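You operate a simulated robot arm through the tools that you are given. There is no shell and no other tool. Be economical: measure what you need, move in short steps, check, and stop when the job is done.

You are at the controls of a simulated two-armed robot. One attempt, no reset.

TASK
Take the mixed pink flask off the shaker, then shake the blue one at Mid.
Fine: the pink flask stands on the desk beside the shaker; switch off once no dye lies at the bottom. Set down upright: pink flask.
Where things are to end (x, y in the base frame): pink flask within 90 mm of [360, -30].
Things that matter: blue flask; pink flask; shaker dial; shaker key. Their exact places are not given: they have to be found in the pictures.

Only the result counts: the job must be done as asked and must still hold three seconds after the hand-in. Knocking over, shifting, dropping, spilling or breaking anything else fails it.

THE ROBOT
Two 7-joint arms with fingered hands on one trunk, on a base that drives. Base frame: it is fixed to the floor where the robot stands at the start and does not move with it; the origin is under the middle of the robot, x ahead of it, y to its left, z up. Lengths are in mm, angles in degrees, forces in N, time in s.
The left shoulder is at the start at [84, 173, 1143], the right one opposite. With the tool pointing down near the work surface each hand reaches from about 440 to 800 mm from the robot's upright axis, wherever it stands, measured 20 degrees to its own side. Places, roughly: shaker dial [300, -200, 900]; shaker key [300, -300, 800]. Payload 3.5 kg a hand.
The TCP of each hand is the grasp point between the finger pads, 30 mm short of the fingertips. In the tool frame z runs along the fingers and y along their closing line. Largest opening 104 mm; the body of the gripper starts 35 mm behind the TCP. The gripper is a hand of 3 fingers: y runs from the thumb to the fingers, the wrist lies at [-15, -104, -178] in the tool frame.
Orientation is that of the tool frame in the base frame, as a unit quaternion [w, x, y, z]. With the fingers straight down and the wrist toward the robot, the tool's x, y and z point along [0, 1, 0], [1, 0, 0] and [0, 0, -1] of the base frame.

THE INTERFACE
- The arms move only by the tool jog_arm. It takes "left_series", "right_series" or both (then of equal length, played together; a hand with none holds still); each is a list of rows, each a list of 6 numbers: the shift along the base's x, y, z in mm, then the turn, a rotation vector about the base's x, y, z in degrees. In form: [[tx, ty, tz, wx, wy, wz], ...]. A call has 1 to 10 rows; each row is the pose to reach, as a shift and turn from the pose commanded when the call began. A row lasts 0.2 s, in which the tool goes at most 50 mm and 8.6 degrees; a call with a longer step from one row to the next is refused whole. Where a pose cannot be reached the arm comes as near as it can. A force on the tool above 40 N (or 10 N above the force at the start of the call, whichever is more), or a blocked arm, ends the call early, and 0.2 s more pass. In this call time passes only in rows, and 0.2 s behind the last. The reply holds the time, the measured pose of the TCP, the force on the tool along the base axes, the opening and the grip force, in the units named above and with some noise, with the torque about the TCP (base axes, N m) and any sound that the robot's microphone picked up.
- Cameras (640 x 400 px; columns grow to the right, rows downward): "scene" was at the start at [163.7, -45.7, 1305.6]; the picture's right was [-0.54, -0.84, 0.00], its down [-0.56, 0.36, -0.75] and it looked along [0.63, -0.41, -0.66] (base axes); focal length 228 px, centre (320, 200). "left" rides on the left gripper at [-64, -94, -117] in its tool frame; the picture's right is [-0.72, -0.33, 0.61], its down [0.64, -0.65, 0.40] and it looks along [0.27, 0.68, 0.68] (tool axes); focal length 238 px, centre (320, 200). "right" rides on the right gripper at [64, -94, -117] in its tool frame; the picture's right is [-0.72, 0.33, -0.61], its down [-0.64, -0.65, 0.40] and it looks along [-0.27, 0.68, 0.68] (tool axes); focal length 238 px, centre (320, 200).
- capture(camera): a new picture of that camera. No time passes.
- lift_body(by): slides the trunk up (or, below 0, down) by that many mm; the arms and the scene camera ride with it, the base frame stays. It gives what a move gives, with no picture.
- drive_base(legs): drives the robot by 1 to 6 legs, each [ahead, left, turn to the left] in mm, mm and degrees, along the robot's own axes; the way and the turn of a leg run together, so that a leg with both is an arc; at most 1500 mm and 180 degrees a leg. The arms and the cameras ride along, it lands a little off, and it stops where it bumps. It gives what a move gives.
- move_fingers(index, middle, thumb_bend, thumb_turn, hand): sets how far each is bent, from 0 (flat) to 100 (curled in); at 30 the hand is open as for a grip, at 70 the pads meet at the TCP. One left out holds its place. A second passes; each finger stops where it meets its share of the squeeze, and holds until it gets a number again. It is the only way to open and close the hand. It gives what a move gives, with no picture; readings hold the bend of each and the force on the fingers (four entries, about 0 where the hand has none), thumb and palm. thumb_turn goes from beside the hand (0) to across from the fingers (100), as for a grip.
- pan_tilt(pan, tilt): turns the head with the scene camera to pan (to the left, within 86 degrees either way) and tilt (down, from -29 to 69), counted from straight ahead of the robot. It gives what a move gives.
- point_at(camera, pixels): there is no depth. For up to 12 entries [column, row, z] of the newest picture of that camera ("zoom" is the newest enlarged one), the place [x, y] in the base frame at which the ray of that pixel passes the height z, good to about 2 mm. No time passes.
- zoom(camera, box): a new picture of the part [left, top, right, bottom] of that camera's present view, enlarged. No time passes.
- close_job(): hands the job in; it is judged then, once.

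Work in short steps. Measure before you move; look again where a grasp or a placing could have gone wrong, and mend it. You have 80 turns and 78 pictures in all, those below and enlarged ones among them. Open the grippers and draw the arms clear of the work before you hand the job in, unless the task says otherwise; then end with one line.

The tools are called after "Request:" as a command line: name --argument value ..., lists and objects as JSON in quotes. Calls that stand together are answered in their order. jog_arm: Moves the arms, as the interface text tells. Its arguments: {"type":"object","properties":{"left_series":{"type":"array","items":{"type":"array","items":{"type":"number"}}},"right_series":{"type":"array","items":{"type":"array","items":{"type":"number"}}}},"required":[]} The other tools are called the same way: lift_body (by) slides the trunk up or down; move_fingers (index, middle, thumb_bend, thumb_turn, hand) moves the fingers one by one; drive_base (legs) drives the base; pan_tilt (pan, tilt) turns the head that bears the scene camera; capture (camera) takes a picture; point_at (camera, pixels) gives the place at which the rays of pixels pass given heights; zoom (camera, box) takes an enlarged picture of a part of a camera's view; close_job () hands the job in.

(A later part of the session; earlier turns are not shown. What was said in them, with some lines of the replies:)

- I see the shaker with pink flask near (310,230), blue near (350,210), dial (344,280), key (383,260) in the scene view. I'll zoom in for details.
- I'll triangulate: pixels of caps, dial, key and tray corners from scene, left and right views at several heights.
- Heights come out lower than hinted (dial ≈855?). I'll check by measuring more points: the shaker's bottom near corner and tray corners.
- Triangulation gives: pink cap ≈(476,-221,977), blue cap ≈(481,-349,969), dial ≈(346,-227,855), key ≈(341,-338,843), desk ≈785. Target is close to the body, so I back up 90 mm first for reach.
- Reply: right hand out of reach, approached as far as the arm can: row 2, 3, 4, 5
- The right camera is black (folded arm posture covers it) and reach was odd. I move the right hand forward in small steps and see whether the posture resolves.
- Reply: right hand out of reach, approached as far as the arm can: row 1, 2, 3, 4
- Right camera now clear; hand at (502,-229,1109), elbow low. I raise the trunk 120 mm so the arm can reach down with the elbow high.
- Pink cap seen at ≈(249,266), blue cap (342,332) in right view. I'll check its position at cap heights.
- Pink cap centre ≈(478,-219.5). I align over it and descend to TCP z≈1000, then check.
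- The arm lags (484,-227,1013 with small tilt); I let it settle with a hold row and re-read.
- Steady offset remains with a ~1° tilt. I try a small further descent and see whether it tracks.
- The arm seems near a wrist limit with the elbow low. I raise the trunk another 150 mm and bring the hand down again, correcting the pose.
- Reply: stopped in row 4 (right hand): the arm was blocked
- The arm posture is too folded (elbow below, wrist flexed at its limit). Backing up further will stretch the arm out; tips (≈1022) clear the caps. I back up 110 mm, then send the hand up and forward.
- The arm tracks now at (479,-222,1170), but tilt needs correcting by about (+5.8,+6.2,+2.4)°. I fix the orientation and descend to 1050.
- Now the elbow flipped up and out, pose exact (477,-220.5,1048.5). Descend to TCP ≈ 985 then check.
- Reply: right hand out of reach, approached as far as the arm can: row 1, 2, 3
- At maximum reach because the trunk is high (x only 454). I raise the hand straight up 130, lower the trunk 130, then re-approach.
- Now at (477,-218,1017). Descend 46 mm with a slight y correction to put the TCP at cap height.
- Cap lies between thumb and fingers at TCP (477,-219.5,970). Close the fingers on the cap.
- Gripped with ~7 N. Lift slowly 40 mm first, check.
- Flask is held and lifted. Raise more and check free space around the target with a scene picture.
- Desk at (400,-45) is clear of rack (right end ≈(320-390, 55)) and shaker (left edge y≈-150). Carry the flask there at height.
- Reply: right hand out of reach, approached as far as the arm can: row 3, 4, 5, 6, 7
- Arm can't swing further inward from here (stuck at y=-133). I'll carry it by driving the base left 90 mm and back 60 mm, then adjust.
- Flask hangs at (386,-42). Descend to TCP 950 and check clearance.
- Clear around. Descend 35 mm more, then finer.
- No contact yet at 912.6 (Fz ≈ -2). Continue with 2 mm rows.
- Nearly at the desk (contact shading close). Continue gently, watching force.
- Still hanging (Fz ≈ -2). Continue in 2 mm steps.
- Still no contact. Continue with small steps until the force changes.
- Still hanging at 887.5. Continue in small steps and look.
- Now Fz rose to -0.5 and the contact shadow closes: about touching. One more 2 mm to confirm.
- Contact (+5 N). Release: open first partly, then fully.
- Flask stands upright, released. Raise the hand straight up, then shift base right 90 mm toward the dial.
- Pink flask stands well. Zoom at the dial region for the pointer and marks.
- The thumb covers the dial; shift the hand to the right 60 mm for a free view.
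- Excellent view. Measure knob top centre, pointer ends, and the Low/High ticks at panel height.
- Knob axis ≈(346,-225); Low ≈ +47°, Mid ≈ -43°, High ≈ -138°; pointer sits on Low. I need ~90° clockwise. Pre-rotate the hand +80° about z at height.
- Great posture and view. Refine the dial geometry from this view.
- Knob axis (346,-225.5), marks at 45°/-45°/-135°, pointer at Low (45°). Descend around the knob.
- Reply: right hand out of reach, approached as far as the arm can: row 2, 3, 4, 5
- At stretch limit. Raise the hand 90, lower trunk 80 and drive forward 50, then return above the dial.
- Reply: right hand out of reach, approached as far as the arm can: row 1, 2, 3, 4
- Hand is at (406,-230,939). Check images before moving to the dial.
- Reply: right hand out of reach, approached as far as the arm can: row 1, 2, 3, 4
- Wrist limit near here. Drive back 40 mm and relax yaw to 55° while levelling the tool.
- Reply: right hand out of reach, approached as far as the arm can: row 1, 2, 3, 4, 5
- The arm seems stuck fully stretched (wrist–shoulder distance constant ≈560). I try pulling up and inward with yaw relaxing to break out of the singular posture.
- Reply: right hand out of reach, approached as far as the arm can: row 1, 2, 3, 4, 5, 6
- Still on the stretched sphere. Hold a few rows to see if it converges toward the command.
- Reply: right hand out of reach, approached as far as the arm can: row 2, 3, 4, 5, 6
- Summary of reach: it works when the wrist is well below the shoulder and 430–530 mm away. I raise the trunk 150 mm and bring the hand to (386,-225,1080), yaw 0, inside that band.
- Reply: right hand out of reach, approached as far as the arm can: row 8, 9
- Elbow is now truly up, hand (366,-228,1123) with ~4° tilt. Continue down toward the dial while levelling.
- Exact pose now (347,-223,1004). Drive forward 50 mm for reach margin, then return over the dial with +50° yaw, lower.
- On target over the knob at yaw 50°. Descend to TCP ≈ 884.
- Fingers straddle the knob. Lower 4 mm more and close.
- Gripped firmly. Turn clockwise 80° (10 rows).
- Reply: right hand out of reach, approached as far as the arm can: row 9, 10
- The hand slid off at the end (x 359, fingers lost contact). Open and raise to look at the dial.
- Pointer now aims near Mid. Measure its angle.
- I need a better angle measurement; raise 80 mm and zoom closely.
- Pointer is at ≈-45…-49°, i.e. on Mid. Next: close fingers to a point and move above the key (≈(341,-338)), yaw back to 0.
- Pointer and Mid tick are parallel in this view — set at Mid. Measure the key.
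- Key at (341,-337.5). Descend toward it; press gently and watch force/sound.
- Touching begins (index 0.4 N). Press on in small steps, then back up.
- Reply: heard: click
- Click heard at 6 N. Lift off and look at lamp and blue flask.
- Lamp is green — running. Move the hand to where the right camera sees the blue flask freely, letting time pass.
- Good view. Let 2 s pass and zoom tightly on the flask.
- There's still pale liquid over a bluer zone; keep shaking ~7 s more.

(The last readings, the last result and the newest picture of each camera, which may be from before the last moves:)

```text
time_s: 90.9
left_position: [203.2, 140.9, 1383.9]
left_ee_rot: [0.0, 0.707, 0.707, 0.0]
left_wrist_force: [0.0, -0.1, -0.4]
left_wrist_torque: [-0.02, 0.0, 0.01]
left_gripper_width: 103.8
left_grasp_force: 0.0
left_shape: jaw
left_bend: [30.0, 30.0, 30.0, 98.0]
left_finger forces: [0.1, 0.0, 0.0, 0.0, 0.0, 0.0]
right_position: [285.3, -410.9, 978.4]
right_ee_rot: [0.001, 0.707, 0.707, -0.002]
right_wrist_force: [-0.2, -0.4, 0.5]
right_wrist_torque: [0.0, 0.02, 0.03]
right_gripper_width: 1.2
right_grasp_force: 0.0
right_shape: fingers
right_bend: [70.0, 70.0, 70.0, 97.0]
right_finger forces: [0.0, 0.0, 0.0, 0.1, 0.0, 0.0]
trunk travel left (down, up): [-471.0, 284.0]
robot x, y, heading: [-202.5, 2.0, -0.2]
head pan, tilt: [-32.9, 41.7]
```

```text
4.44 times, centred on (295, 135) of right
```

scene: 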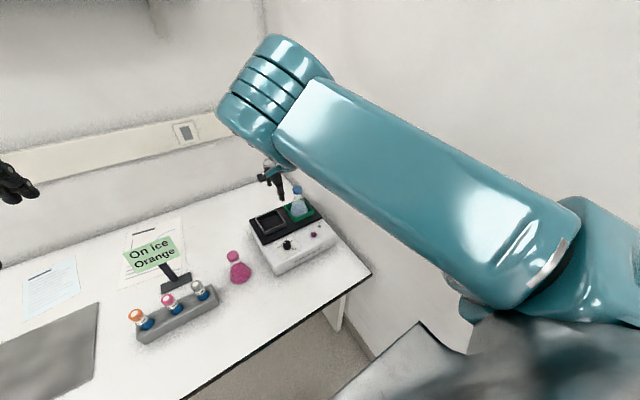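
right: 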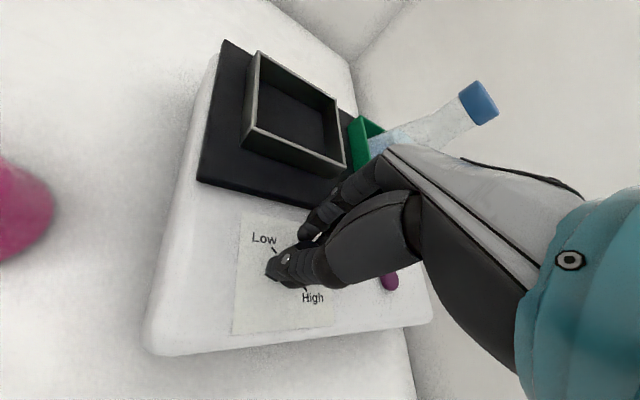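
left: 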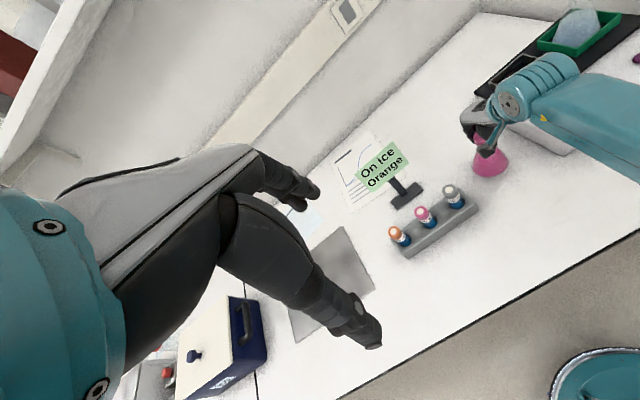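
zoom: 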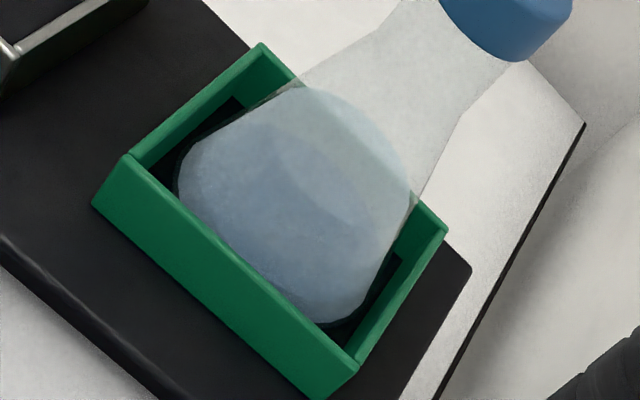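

A faint darker dye layer still shows (edge near (300,180)), fading. Wait ~13 s more.

Request:
jog_arm --right_series '[[0, 0, 0, 0, 0, 0], [0, 0, 0, 0, 0, 0], [0, 0, 0, 0, 0, 0], [0, 0, 0, 0, 0, 0], [0, 0, 0, 0, 0, 0], [0, 0, 0, 0, 0, 0], [0, 0, 0, 0, 0, 0], [0, 0, 0, 0, 0, 0], [0, 0, 0, 0, 0, 0], [0, 0, 0, 0, 0, 0]]'

Request:
jog_arm --right_series '[[0, 0, 0, 0, 0, 0], [0, 0, 0, 0, 0, 0], [0, 0, 0, 0, 0, 0], [0, 0, 0, 0, 0, 0], [0, 0, 0, 0, 0, 0], [0, 0, 0, 0, 0, 0], [0, 0, 0, 0, 0, 0], [0, 0, 0, 0, 0, 0], [0, 0, 0, 0, 0, 0], [0, 0, 0, 0, 0, 0]]'

Request:
jog_arm --right_series '[[0, 0, 0, 0, 0, 0], [0, 0, 0, 0, 0, 0], [0, 0, 0, 0, 0, 0], [0, 0, 0, 0, 0, 0], [0, 0, 0, 0, 0, 0], [0, 0, 0, 0, 0, 0], [0, 0, 0, 0, 0, 0], [0, 0, 0, 0, 0, 0], [0, 0, 0, 0, 0, 0], [0, 0, 0, 0, 0, 0]]'

Request:
jog_arm --right_series '[[0, 0, 0, 0, 0, 0], [0, 0, 0, 0, 0, 0], [0, 0, 0, 0, 0, 0], [0, 0, 0, 0, 0, 0], [0, 0, 0, 0, 0, 0], [0, 0, 0, 0, 0, 0], [0, 0, 0, 0, 0, 0], [0, 0, 0, 0, 0, 0], [0, 0, 0, 0, 0, 0], [0, 0, 0, 0, 0, 0]]'

Request:
jog_arm --right_series '[[0, 0, 0, 0, 0, 0], [0, 0, 0, 0, 0, 0], [0, 0, 0, 0, 0, 0], [0, 0, 0, 0, 0, 0], [0, 0, 0, 0, 0, 0], [0, 0, 0, 0, 0, 0], [0, 0, 0, 0, 0, 0], [0, 0, 0, 0, 0, 0], [0, 0, 0, 0, 0, 0], [0, 0, 0, 0, 0, 0]]'

Request:
zoom --camera "right" --box '[245, 90, 345, 180]'

```text
time_s: 93.1
left_position: [202.9, 141.2, 1383.3]
left_ee_rot: [0.0, 0.707, 0.708, 0.0]
left_wrist_force: [-0.4, 0.4, 0.4]
left_wrist_torque: [0.0, -0.03, 0.02]
left_gripper_width: 103.9
left_grasp_force: 0.1
left_shape: jaw
left_bend: [30.0, 30.0, 30.0, 98.0]
left_finger forces: [0.0, 0.0, 0.1, 0.0, 0.1, 0.1]
right_position: [285.9, -410.6, 979.6]
right_ee_rot: [0.001, 0.707, 0.707, -0.001]
right_wrist_force: [-0.5, 0.2, -0.2]
right_wrist_torque: [-0.03, 0.01, 0.02]
right_gripper_width: 1.1
right_grasp_force: 0.0
right_shape: fingers
right_bend: [70.0, 70.0, 70.0, 97.0]
right_finger forces: [0.0, 0.0, 0.0, 0.0, 0.1, 0.0]
trunk travel left (down, up): [-471.0, 284.0]
robot x, y, heading: [-198.4, 1.3, 0.1]
head pan, tilt: [-32.9, 41.7]
```

```text
time_s: 95.3
left_position: [203.3, 141.0, 1383.5]
left_ee_rot: [0.0, 0.708, 0.707, 0.001]
left_wrist_force: [0.0, -0.4, 0.0]
left_wrist_torque: [0.02, 0.0, 0.01]
left_gripper_width: 103.5
left_grasp_force: 0.1
left_shape: jaw
left_bend: [30.0, 30.0, 30.0, 98.0]
left_finger forces: [0.0, 0.1, 0.0, 0.1, 0.0, 0.0]
right_position: [285.8, -409.6, 977.7]
right_ee_rot: [0.0, 0.707, 0.707, -0.002]
right_wrist_force: [-0.2, 0.3, 0.4]
right_wrist_torque: [0.0, -0.01, 0.01]
right_gripper_width: 1.0
right_grasp_force: 0.0
right_shape: fingers
right_bend: [70.0, 70.0, 70.0, 97.0]
right_finger forces: [0.0, 0.1, 0.0, 0.0, 0.1, 0.0]
trunk travel left (down, up): [-471.0, 284.0]
robot x, y, heading: [-204.8, 0.5, -0.1]
head pan, tilt: [-32.9, 41.7]
```

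```text
time_s: 97.5
left_position: [202.4, 140.3, 1383.2]
left_ee_rot: [0.0, 0.707, 0.707, 0.001]
left_wrist_force: [-0.8, -0.4, 0.1]
left_wrist_torque: [0.0, 0.0, 0.01]
left_gripper_width: 103.8
left_grasp_force: 0.0
left_shape: jaw
left_bend: [30.0, 30.0, 30.0, 98.0]
left_finger forces: [0.0, 0.2, 0.0, 0.0, 0.0, 0.0]
right_position: [286.3, -410.5, 978.4]
right_ee_rot: [0.0, 0.707, 0.707, -0.001]
right_wrist_force: [0.4, 0.5, 0.2]
right_wrist_torque: [0.02, -0.03, 0.0]
right_gripper_width: 1.1
right_grasp_force: 0.1
right_shape: fingers
right_bend: [70.0, 70.0, 70.0, 97.0]
right_finger forces: [0.0, 0.0, 0.0, 0.0, 0.0, 0.0]
trunk travel left (down, up): [-471.0, 284.0]
robot x, y, heading: [-206.2, -0.3, 0.2]
head pan, tilt: [-32.9, 41.7]
```

```text
time_s: 99.7
left_position: [203.2, 140.8, 1383.6]
left_ee_rot: [0.0, 0.707, 0.707, 0.0]
left_wrist_force: [0.2, 0.2, -0.1]
left_wrist_torque: [0.0, -0.02, -0.02]
left_gripper_width: 103.9
left_grasp_force: 0.0
left_shape: jaw
left_bend: [30.0, 30.0, 30.0, 98.0]
left_finger forces: [0.0, 0.0, 0.1, 0.0, 0.0, 0.1]
right_position: [285.0, -409.8, 979.6]
right_ee_rot: [0.0, 0.707, 0.707, -0.001]
right_wrist_force: [0.5, 0.2, 0.5]
right_wrist_torque: [0.0, -0.01, -0.01]
right_gripper_width: 1.1
right_grasp_force: 0.1
right_shape: fingers
right_bend: [70.0, 70.0, 70.0, 97.0]
right_finger forces: [0.1, 0.0, 0.1, 0.0, 0.0, 0.0]
trunk travel left (down, up): [-471.0, 284.0]
robot x, y, heading: [-203.1, -1.0, -0.2]
head pan, tilt: [-32.9, 41.7]
```

```text
time_s: 101.9
left_position: [202.9, 140.2, 1383.5]
left_ee_rot: [0.001, 0.707, 0.707, 0.001]
left_wrist_force: [0.1, 0.1, 1.0]
left_wrist_torque: [-0.02, 0.0, -0.02]
left_gripper_width: 103.6
left_grasp_force: 0.0
left_shape: jaw
left_bend: [30.0, 30.0, 30.0, 98.0]
left_finger forces: [0.0, 0.0, 0.1, 0.0, 0.0, 0.0]
right_position: [285.5, -410.8, 978.7]
right_ee_rot: [0.001, 0.707, 0.707, -0.002]
right_wrist_force: [-0.4, -0.5, -0.4]
right_wrist_torque: [0.0, -0.04, 0.0]
right_gripper_width: 1.2
right_grasp_force: 0.0
right_shape: fingers
right_bend: [70.0, 70.0, 70.0, 97.0]
right_finger forces: [0.1, 0.0, 0.0, 0.0, 0.0, 0.0]
trunk travel left (down, up): [-471.0, 284.0]
robot x, y, heading: [-200.2, 6.0, 0.0]
head pan, tilt: [-32.9, 41.7]
```

```text
4.44 times, centred on (295, 135) of right
```

zoom: 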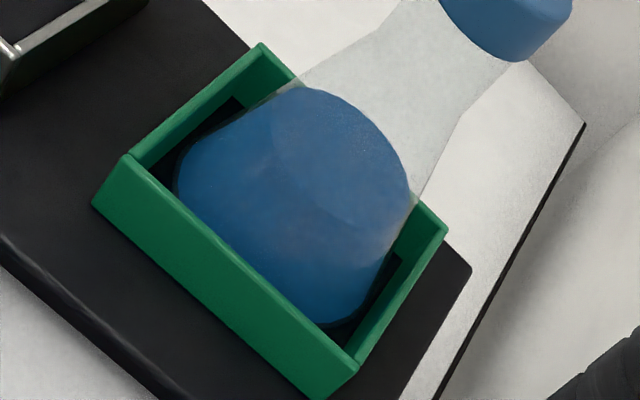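

The liquid is now deep blue with slight streaks left. Hold 2 s more and check uniformity.

Request:
jog_arm --right_series '[[0, 0, 0, 0, 0, 0], [0, 0, 0, 0, 0, 0], [0, 0, 0, 0, 0, 0], [0, 0, 0, 0, 0, 0], [0, 0, 0, 0, 0, 0], [0, 0, 0, 0, 0, 0], [0, 0, 0, 0, 0, 0], [0, 0, 0, 0, 0, 0], [0, 0, 0, 0, 0, 0], [0, 0, 0, 0, 0, 0]]'

Request:
zoom --camera "right" --box '[245, 90, 345, 180]'

```text
time_s: 104.1
left_position: [203.5, 141.3, 1383.5]
left_ee_rot: [0.0, 0.707, 0.708, 0.0]
left_wrist_force: [0.9, 0.0, -0.3]
left_wrist_torque: [0.01, 0.0, -0.03]
left_gripper_width: 103.4
left_grasp_force: 0.1
left_shape: jaw
left_bend: [30.0, 30.0, 30.0, 98.0]
left_finger forces: [0.0, 0.0, 0.1, 0.1, 0.0, 0.1]
right_position: [285.6, -410.3, 979.9]
right_ee_rot: [0.0, 0.707, 0.707, -0.001]
right_wrist_force: [1.0, -0.6, -0.4]
right_wrist_torque: [-0.02, -0.01, 0.01]
right_gripper_width: 1.1
right_grasp_force: 0.0
right_shape: fingers
right_bend: [70.0, 70.0, 70.0, 97.0]
right_finger forces: [0.1, 0.1, 0.1, 0.0, 0.0, 0.0]
trunk travel left (down, up): [-471.0, 284.0]
robot x, y, heading: [-202.8, 3.0, 0.0]
head pan, tilt: [-32.9, 41.7]
```

```text
4.44 times, centred on (295, 135) of right
```

zoom: 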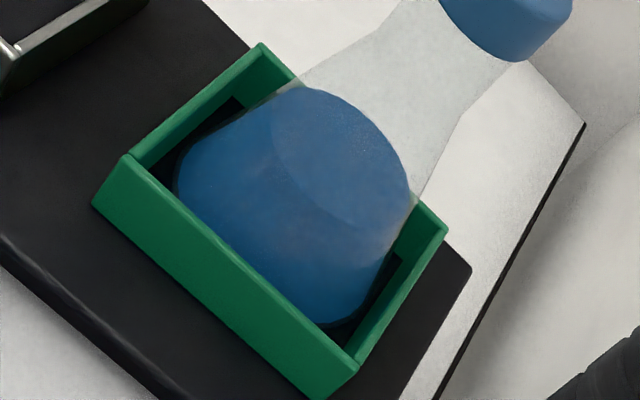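

Unchanged and uniform: mixed. Return to the key and press (same commanded path), then lift.

Request:
jog_arm --right_series '[[15, 20, 0, 0, 0, 0], [40, 50, -15, 0, 0, 0], [55, 70, -40, 0, 0, 0], [55, 70, -75, 0, 0, 0], [55, 70, -98, 0, 0, 0], [55, 70, -104, 0, 0, 0], [55, 70, -107, 0, 0, 0], [55, 70, -110, 0, 0, 0]]'

```text
time_s: 105.9
left_position: [202.3, 141.5, 1383.5]
left_ee_rot: [0.0, 0.707, 0.707, 0.0]
left_wrist_force: [0.2, 1.0, 0.8]
left_wrist_torque: [-0.02, -0.01, 0.0]
left_gripper_width: 103.6
left_grasp_force: 0.1
left_shape: jaw
left_bend: [30.0, 30.0, 30.0, 98.0]
left_finger forces: [0.0, 0.1, 0.1, 0.1, 0.1, 0.0]
right_position: [341.5, -338.8, 870.3]
right_ee_rot: [0.001, 0.706, 0.708, -0.001]
right_wrist_force: [0.1, 0.6, 3.6]
right_wrist_torque: [0.06, -0.07, 0.01]
right_gripper_width: 1.0
right_grasp_force: 1.5
right_shape: fingers
right_bend: [70.0, 70.0, 70.0, 97.0]
right_finger forces: [3.3, 0.1, 0.1, 0.0, 0.1, 0.0]
trunk travel left (down, up): [-471.0, 284.0]
robot x, y, heading: [-202.1, 1.3, 0.1]
head pan, tilt: [-32.9, 41.7]
heard: click
```

Click heard. Lift off, withdraw and check the lamp, opening the hand.

Request:
jog_arm --right_series '[[0, 0, 15, 0, 0, 0], [0, 0, 50, 0, 0, 0], [-20, -25, 80, 0, 0, 0], [-40, -50, 100, 0, 0, 0], [-55, -70, 110, 0, 0, 0], [-55, -70, 110, 0, 0, 0]]'

Request:
move_fingers --hand "right" --index 30 --middle 30 --thumb_bend 30

Request:
capture --camera "right"

```text
time_s: 107.3
left_position: [202.1, 142.3, 1382.2]
left_ee_rot: [0.0, 0.707, 0.707, 0.0]
left_wrist_force: [-0.1, -0.3, 0.0]
left_wrist_torque: [0.01, -0.03, 0.02]
left_gripper_width: 103.6
left_grasp_force: 0.0
left_shape: jaw
left_bend: [30.0, 30.0, 30.0, 98.0]
left_finger forces: [0.1, 0.0, 0.0, 0.0, 0.1, 0.1]
right_position: [285.6, -408.8, 981.5]
right_ee_rot: [0.0, 0.707, 0.707, -0.002]
right_wrist_force: [0.3, -0.4, 0.1]
right_wrist_torque: [0.01, 0.04, 0.04]
right_gripper_width: 1.1
right_grasp_force: 0.2
right_shape: fingers
right_bend: [70.0, 70.0, 70.0, 97.0]
right_finger forces: [0.0, 0.1, 0.0, 0.0, 0.0, 0.0]
trunk travel left (down, up): [-471.0, 284.0]
robot x, y, heading: [-201.8, -1.5, -0.0]
head pan, tilt: [-32.9, 41.7]
```

```text
time_s: 108.3
left_position: [202.9, 140.8, 1382.9]
left_ee_rot: [0.0, 0.707, 0.707, 0.0]
left_wrist_force: [-0.4, -0.5, 0.3]
left_wrist_torque: [0.02, -0.04, 0.02]
left_gripper_width: 103.6
left_grasp_force: 0.1
left_shape: jaw
left_bend: [30.0, 30.0, 30.0, 98.0]
left_finger forces: [0.0, 0.0, 0.1, 0.0, 0.1, 0.0]
right_position: [286.3, -408.2, 981.0]
right_ee_rot: [0.001, 0.707, 0.707, -0.002]
right_wrist_force: [-0.4, -0.7, -0.3]
right_wrist_torque: [0.01, -0.04, -0.04]
right_gripper_width: 102.8
right_grasp_force: 0.0
right_shape: fingers
right_bend: [30.0, 30.0, 30.0, 97.0]
right_finger forces: [0.0, 0.0, 0.1, 0.0, 0.0, 0.1]
trunk travel left (down, up): [-471.0, 284.0]
robot x, y, heading: [-205.5, 4.8, -0.1]
head pan, tilt: [-32.9, 41.7]
```

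```text
3 pictures are left
```

right: 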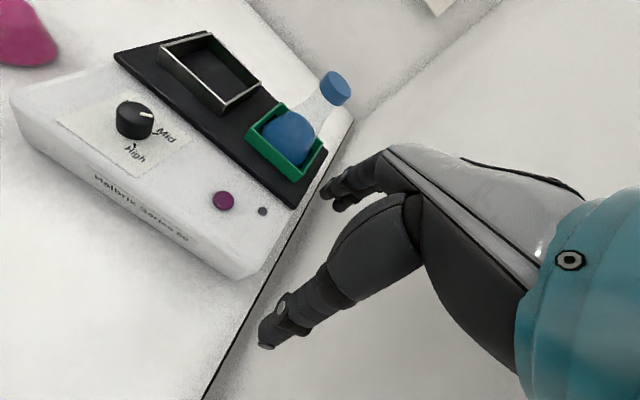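

Lamp is off. Back the robot off a little and take a final look at the scene and the blue flask.

Request:
zoom --camera "right" --box '[230, 60, 360, 190]'

Request:
drive_base --legs '[[-120, 0, 0]]'

Request:
capture --camera "scene"

```text
3.08 times, centred on (295, 125) of right
```

zoom: 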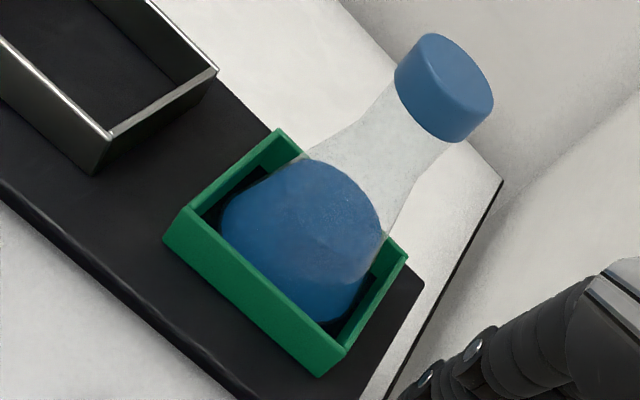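

```text
time_s: 109.5
left_position: [82.4, 142.2, 1383.4]
left_ee_rot: [0.001, 0.706, 0.708, 0.001]
left_wrist_force: [1.1, 0.0, 0.6]
left_wrist_torque: [0.01, -0.02, 0.02]
left_gripper_width: 103.7
left_grasp_force: 0.1
left_shape: jaw
left_bend: [30.0, 30.0, 30.0, 98.0]
left_finger forces: [0.0, 0.1, 0.0, 0.1, 0.1, 0.0]
right_position: [167.3, -407.8, 981.8]
right_ee_rot: [0.001, 0.705, 0.709, -0.002]
right_wrist_force: [0.4, 1.0, -0.5]
right_wrist_torque: [-0.01, -0.05, 0.02]
right_gripper_width: 102.7
right_grasp_force: 0.1
right_shape: fingers
right_bend: [30.0, 30.0, 30.0, 97.0]
right_finger forces: [0.0, 0.1, 0.1, 0.1, 0.0, 0.1]
trunk travel left (down, up): [-471.0, 284.0]
robot x, y, heading: [-323.0, 3.1, 0.1]
head pan, tilt: [-32.9, 41.7]
```

```text
1 pictures are left
```

scene: 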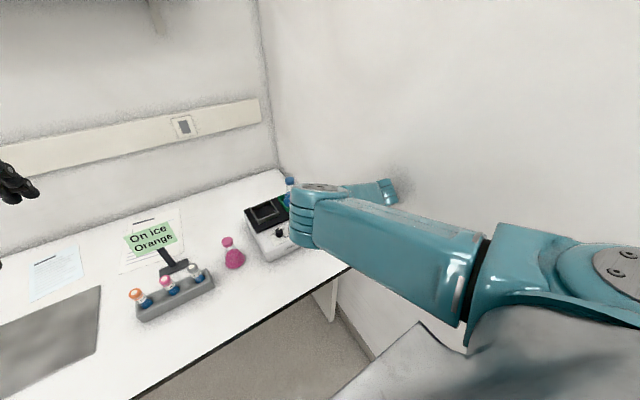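

Pink stands upright beside the shaker, blue is uniformly mixed, the lamp is off and the arms are clear. I hand the job in.

Request:
close_job

```text
The job is handed in.
```

The job is handed in. The pink flask stands upright on the desk beside the shaker at about [386, -42], 28 mm from the target. The blue flask was shaken at Mid until no dye showed at the bottom. The shaker is off (lamp out), and the arms are clear with the hands open.
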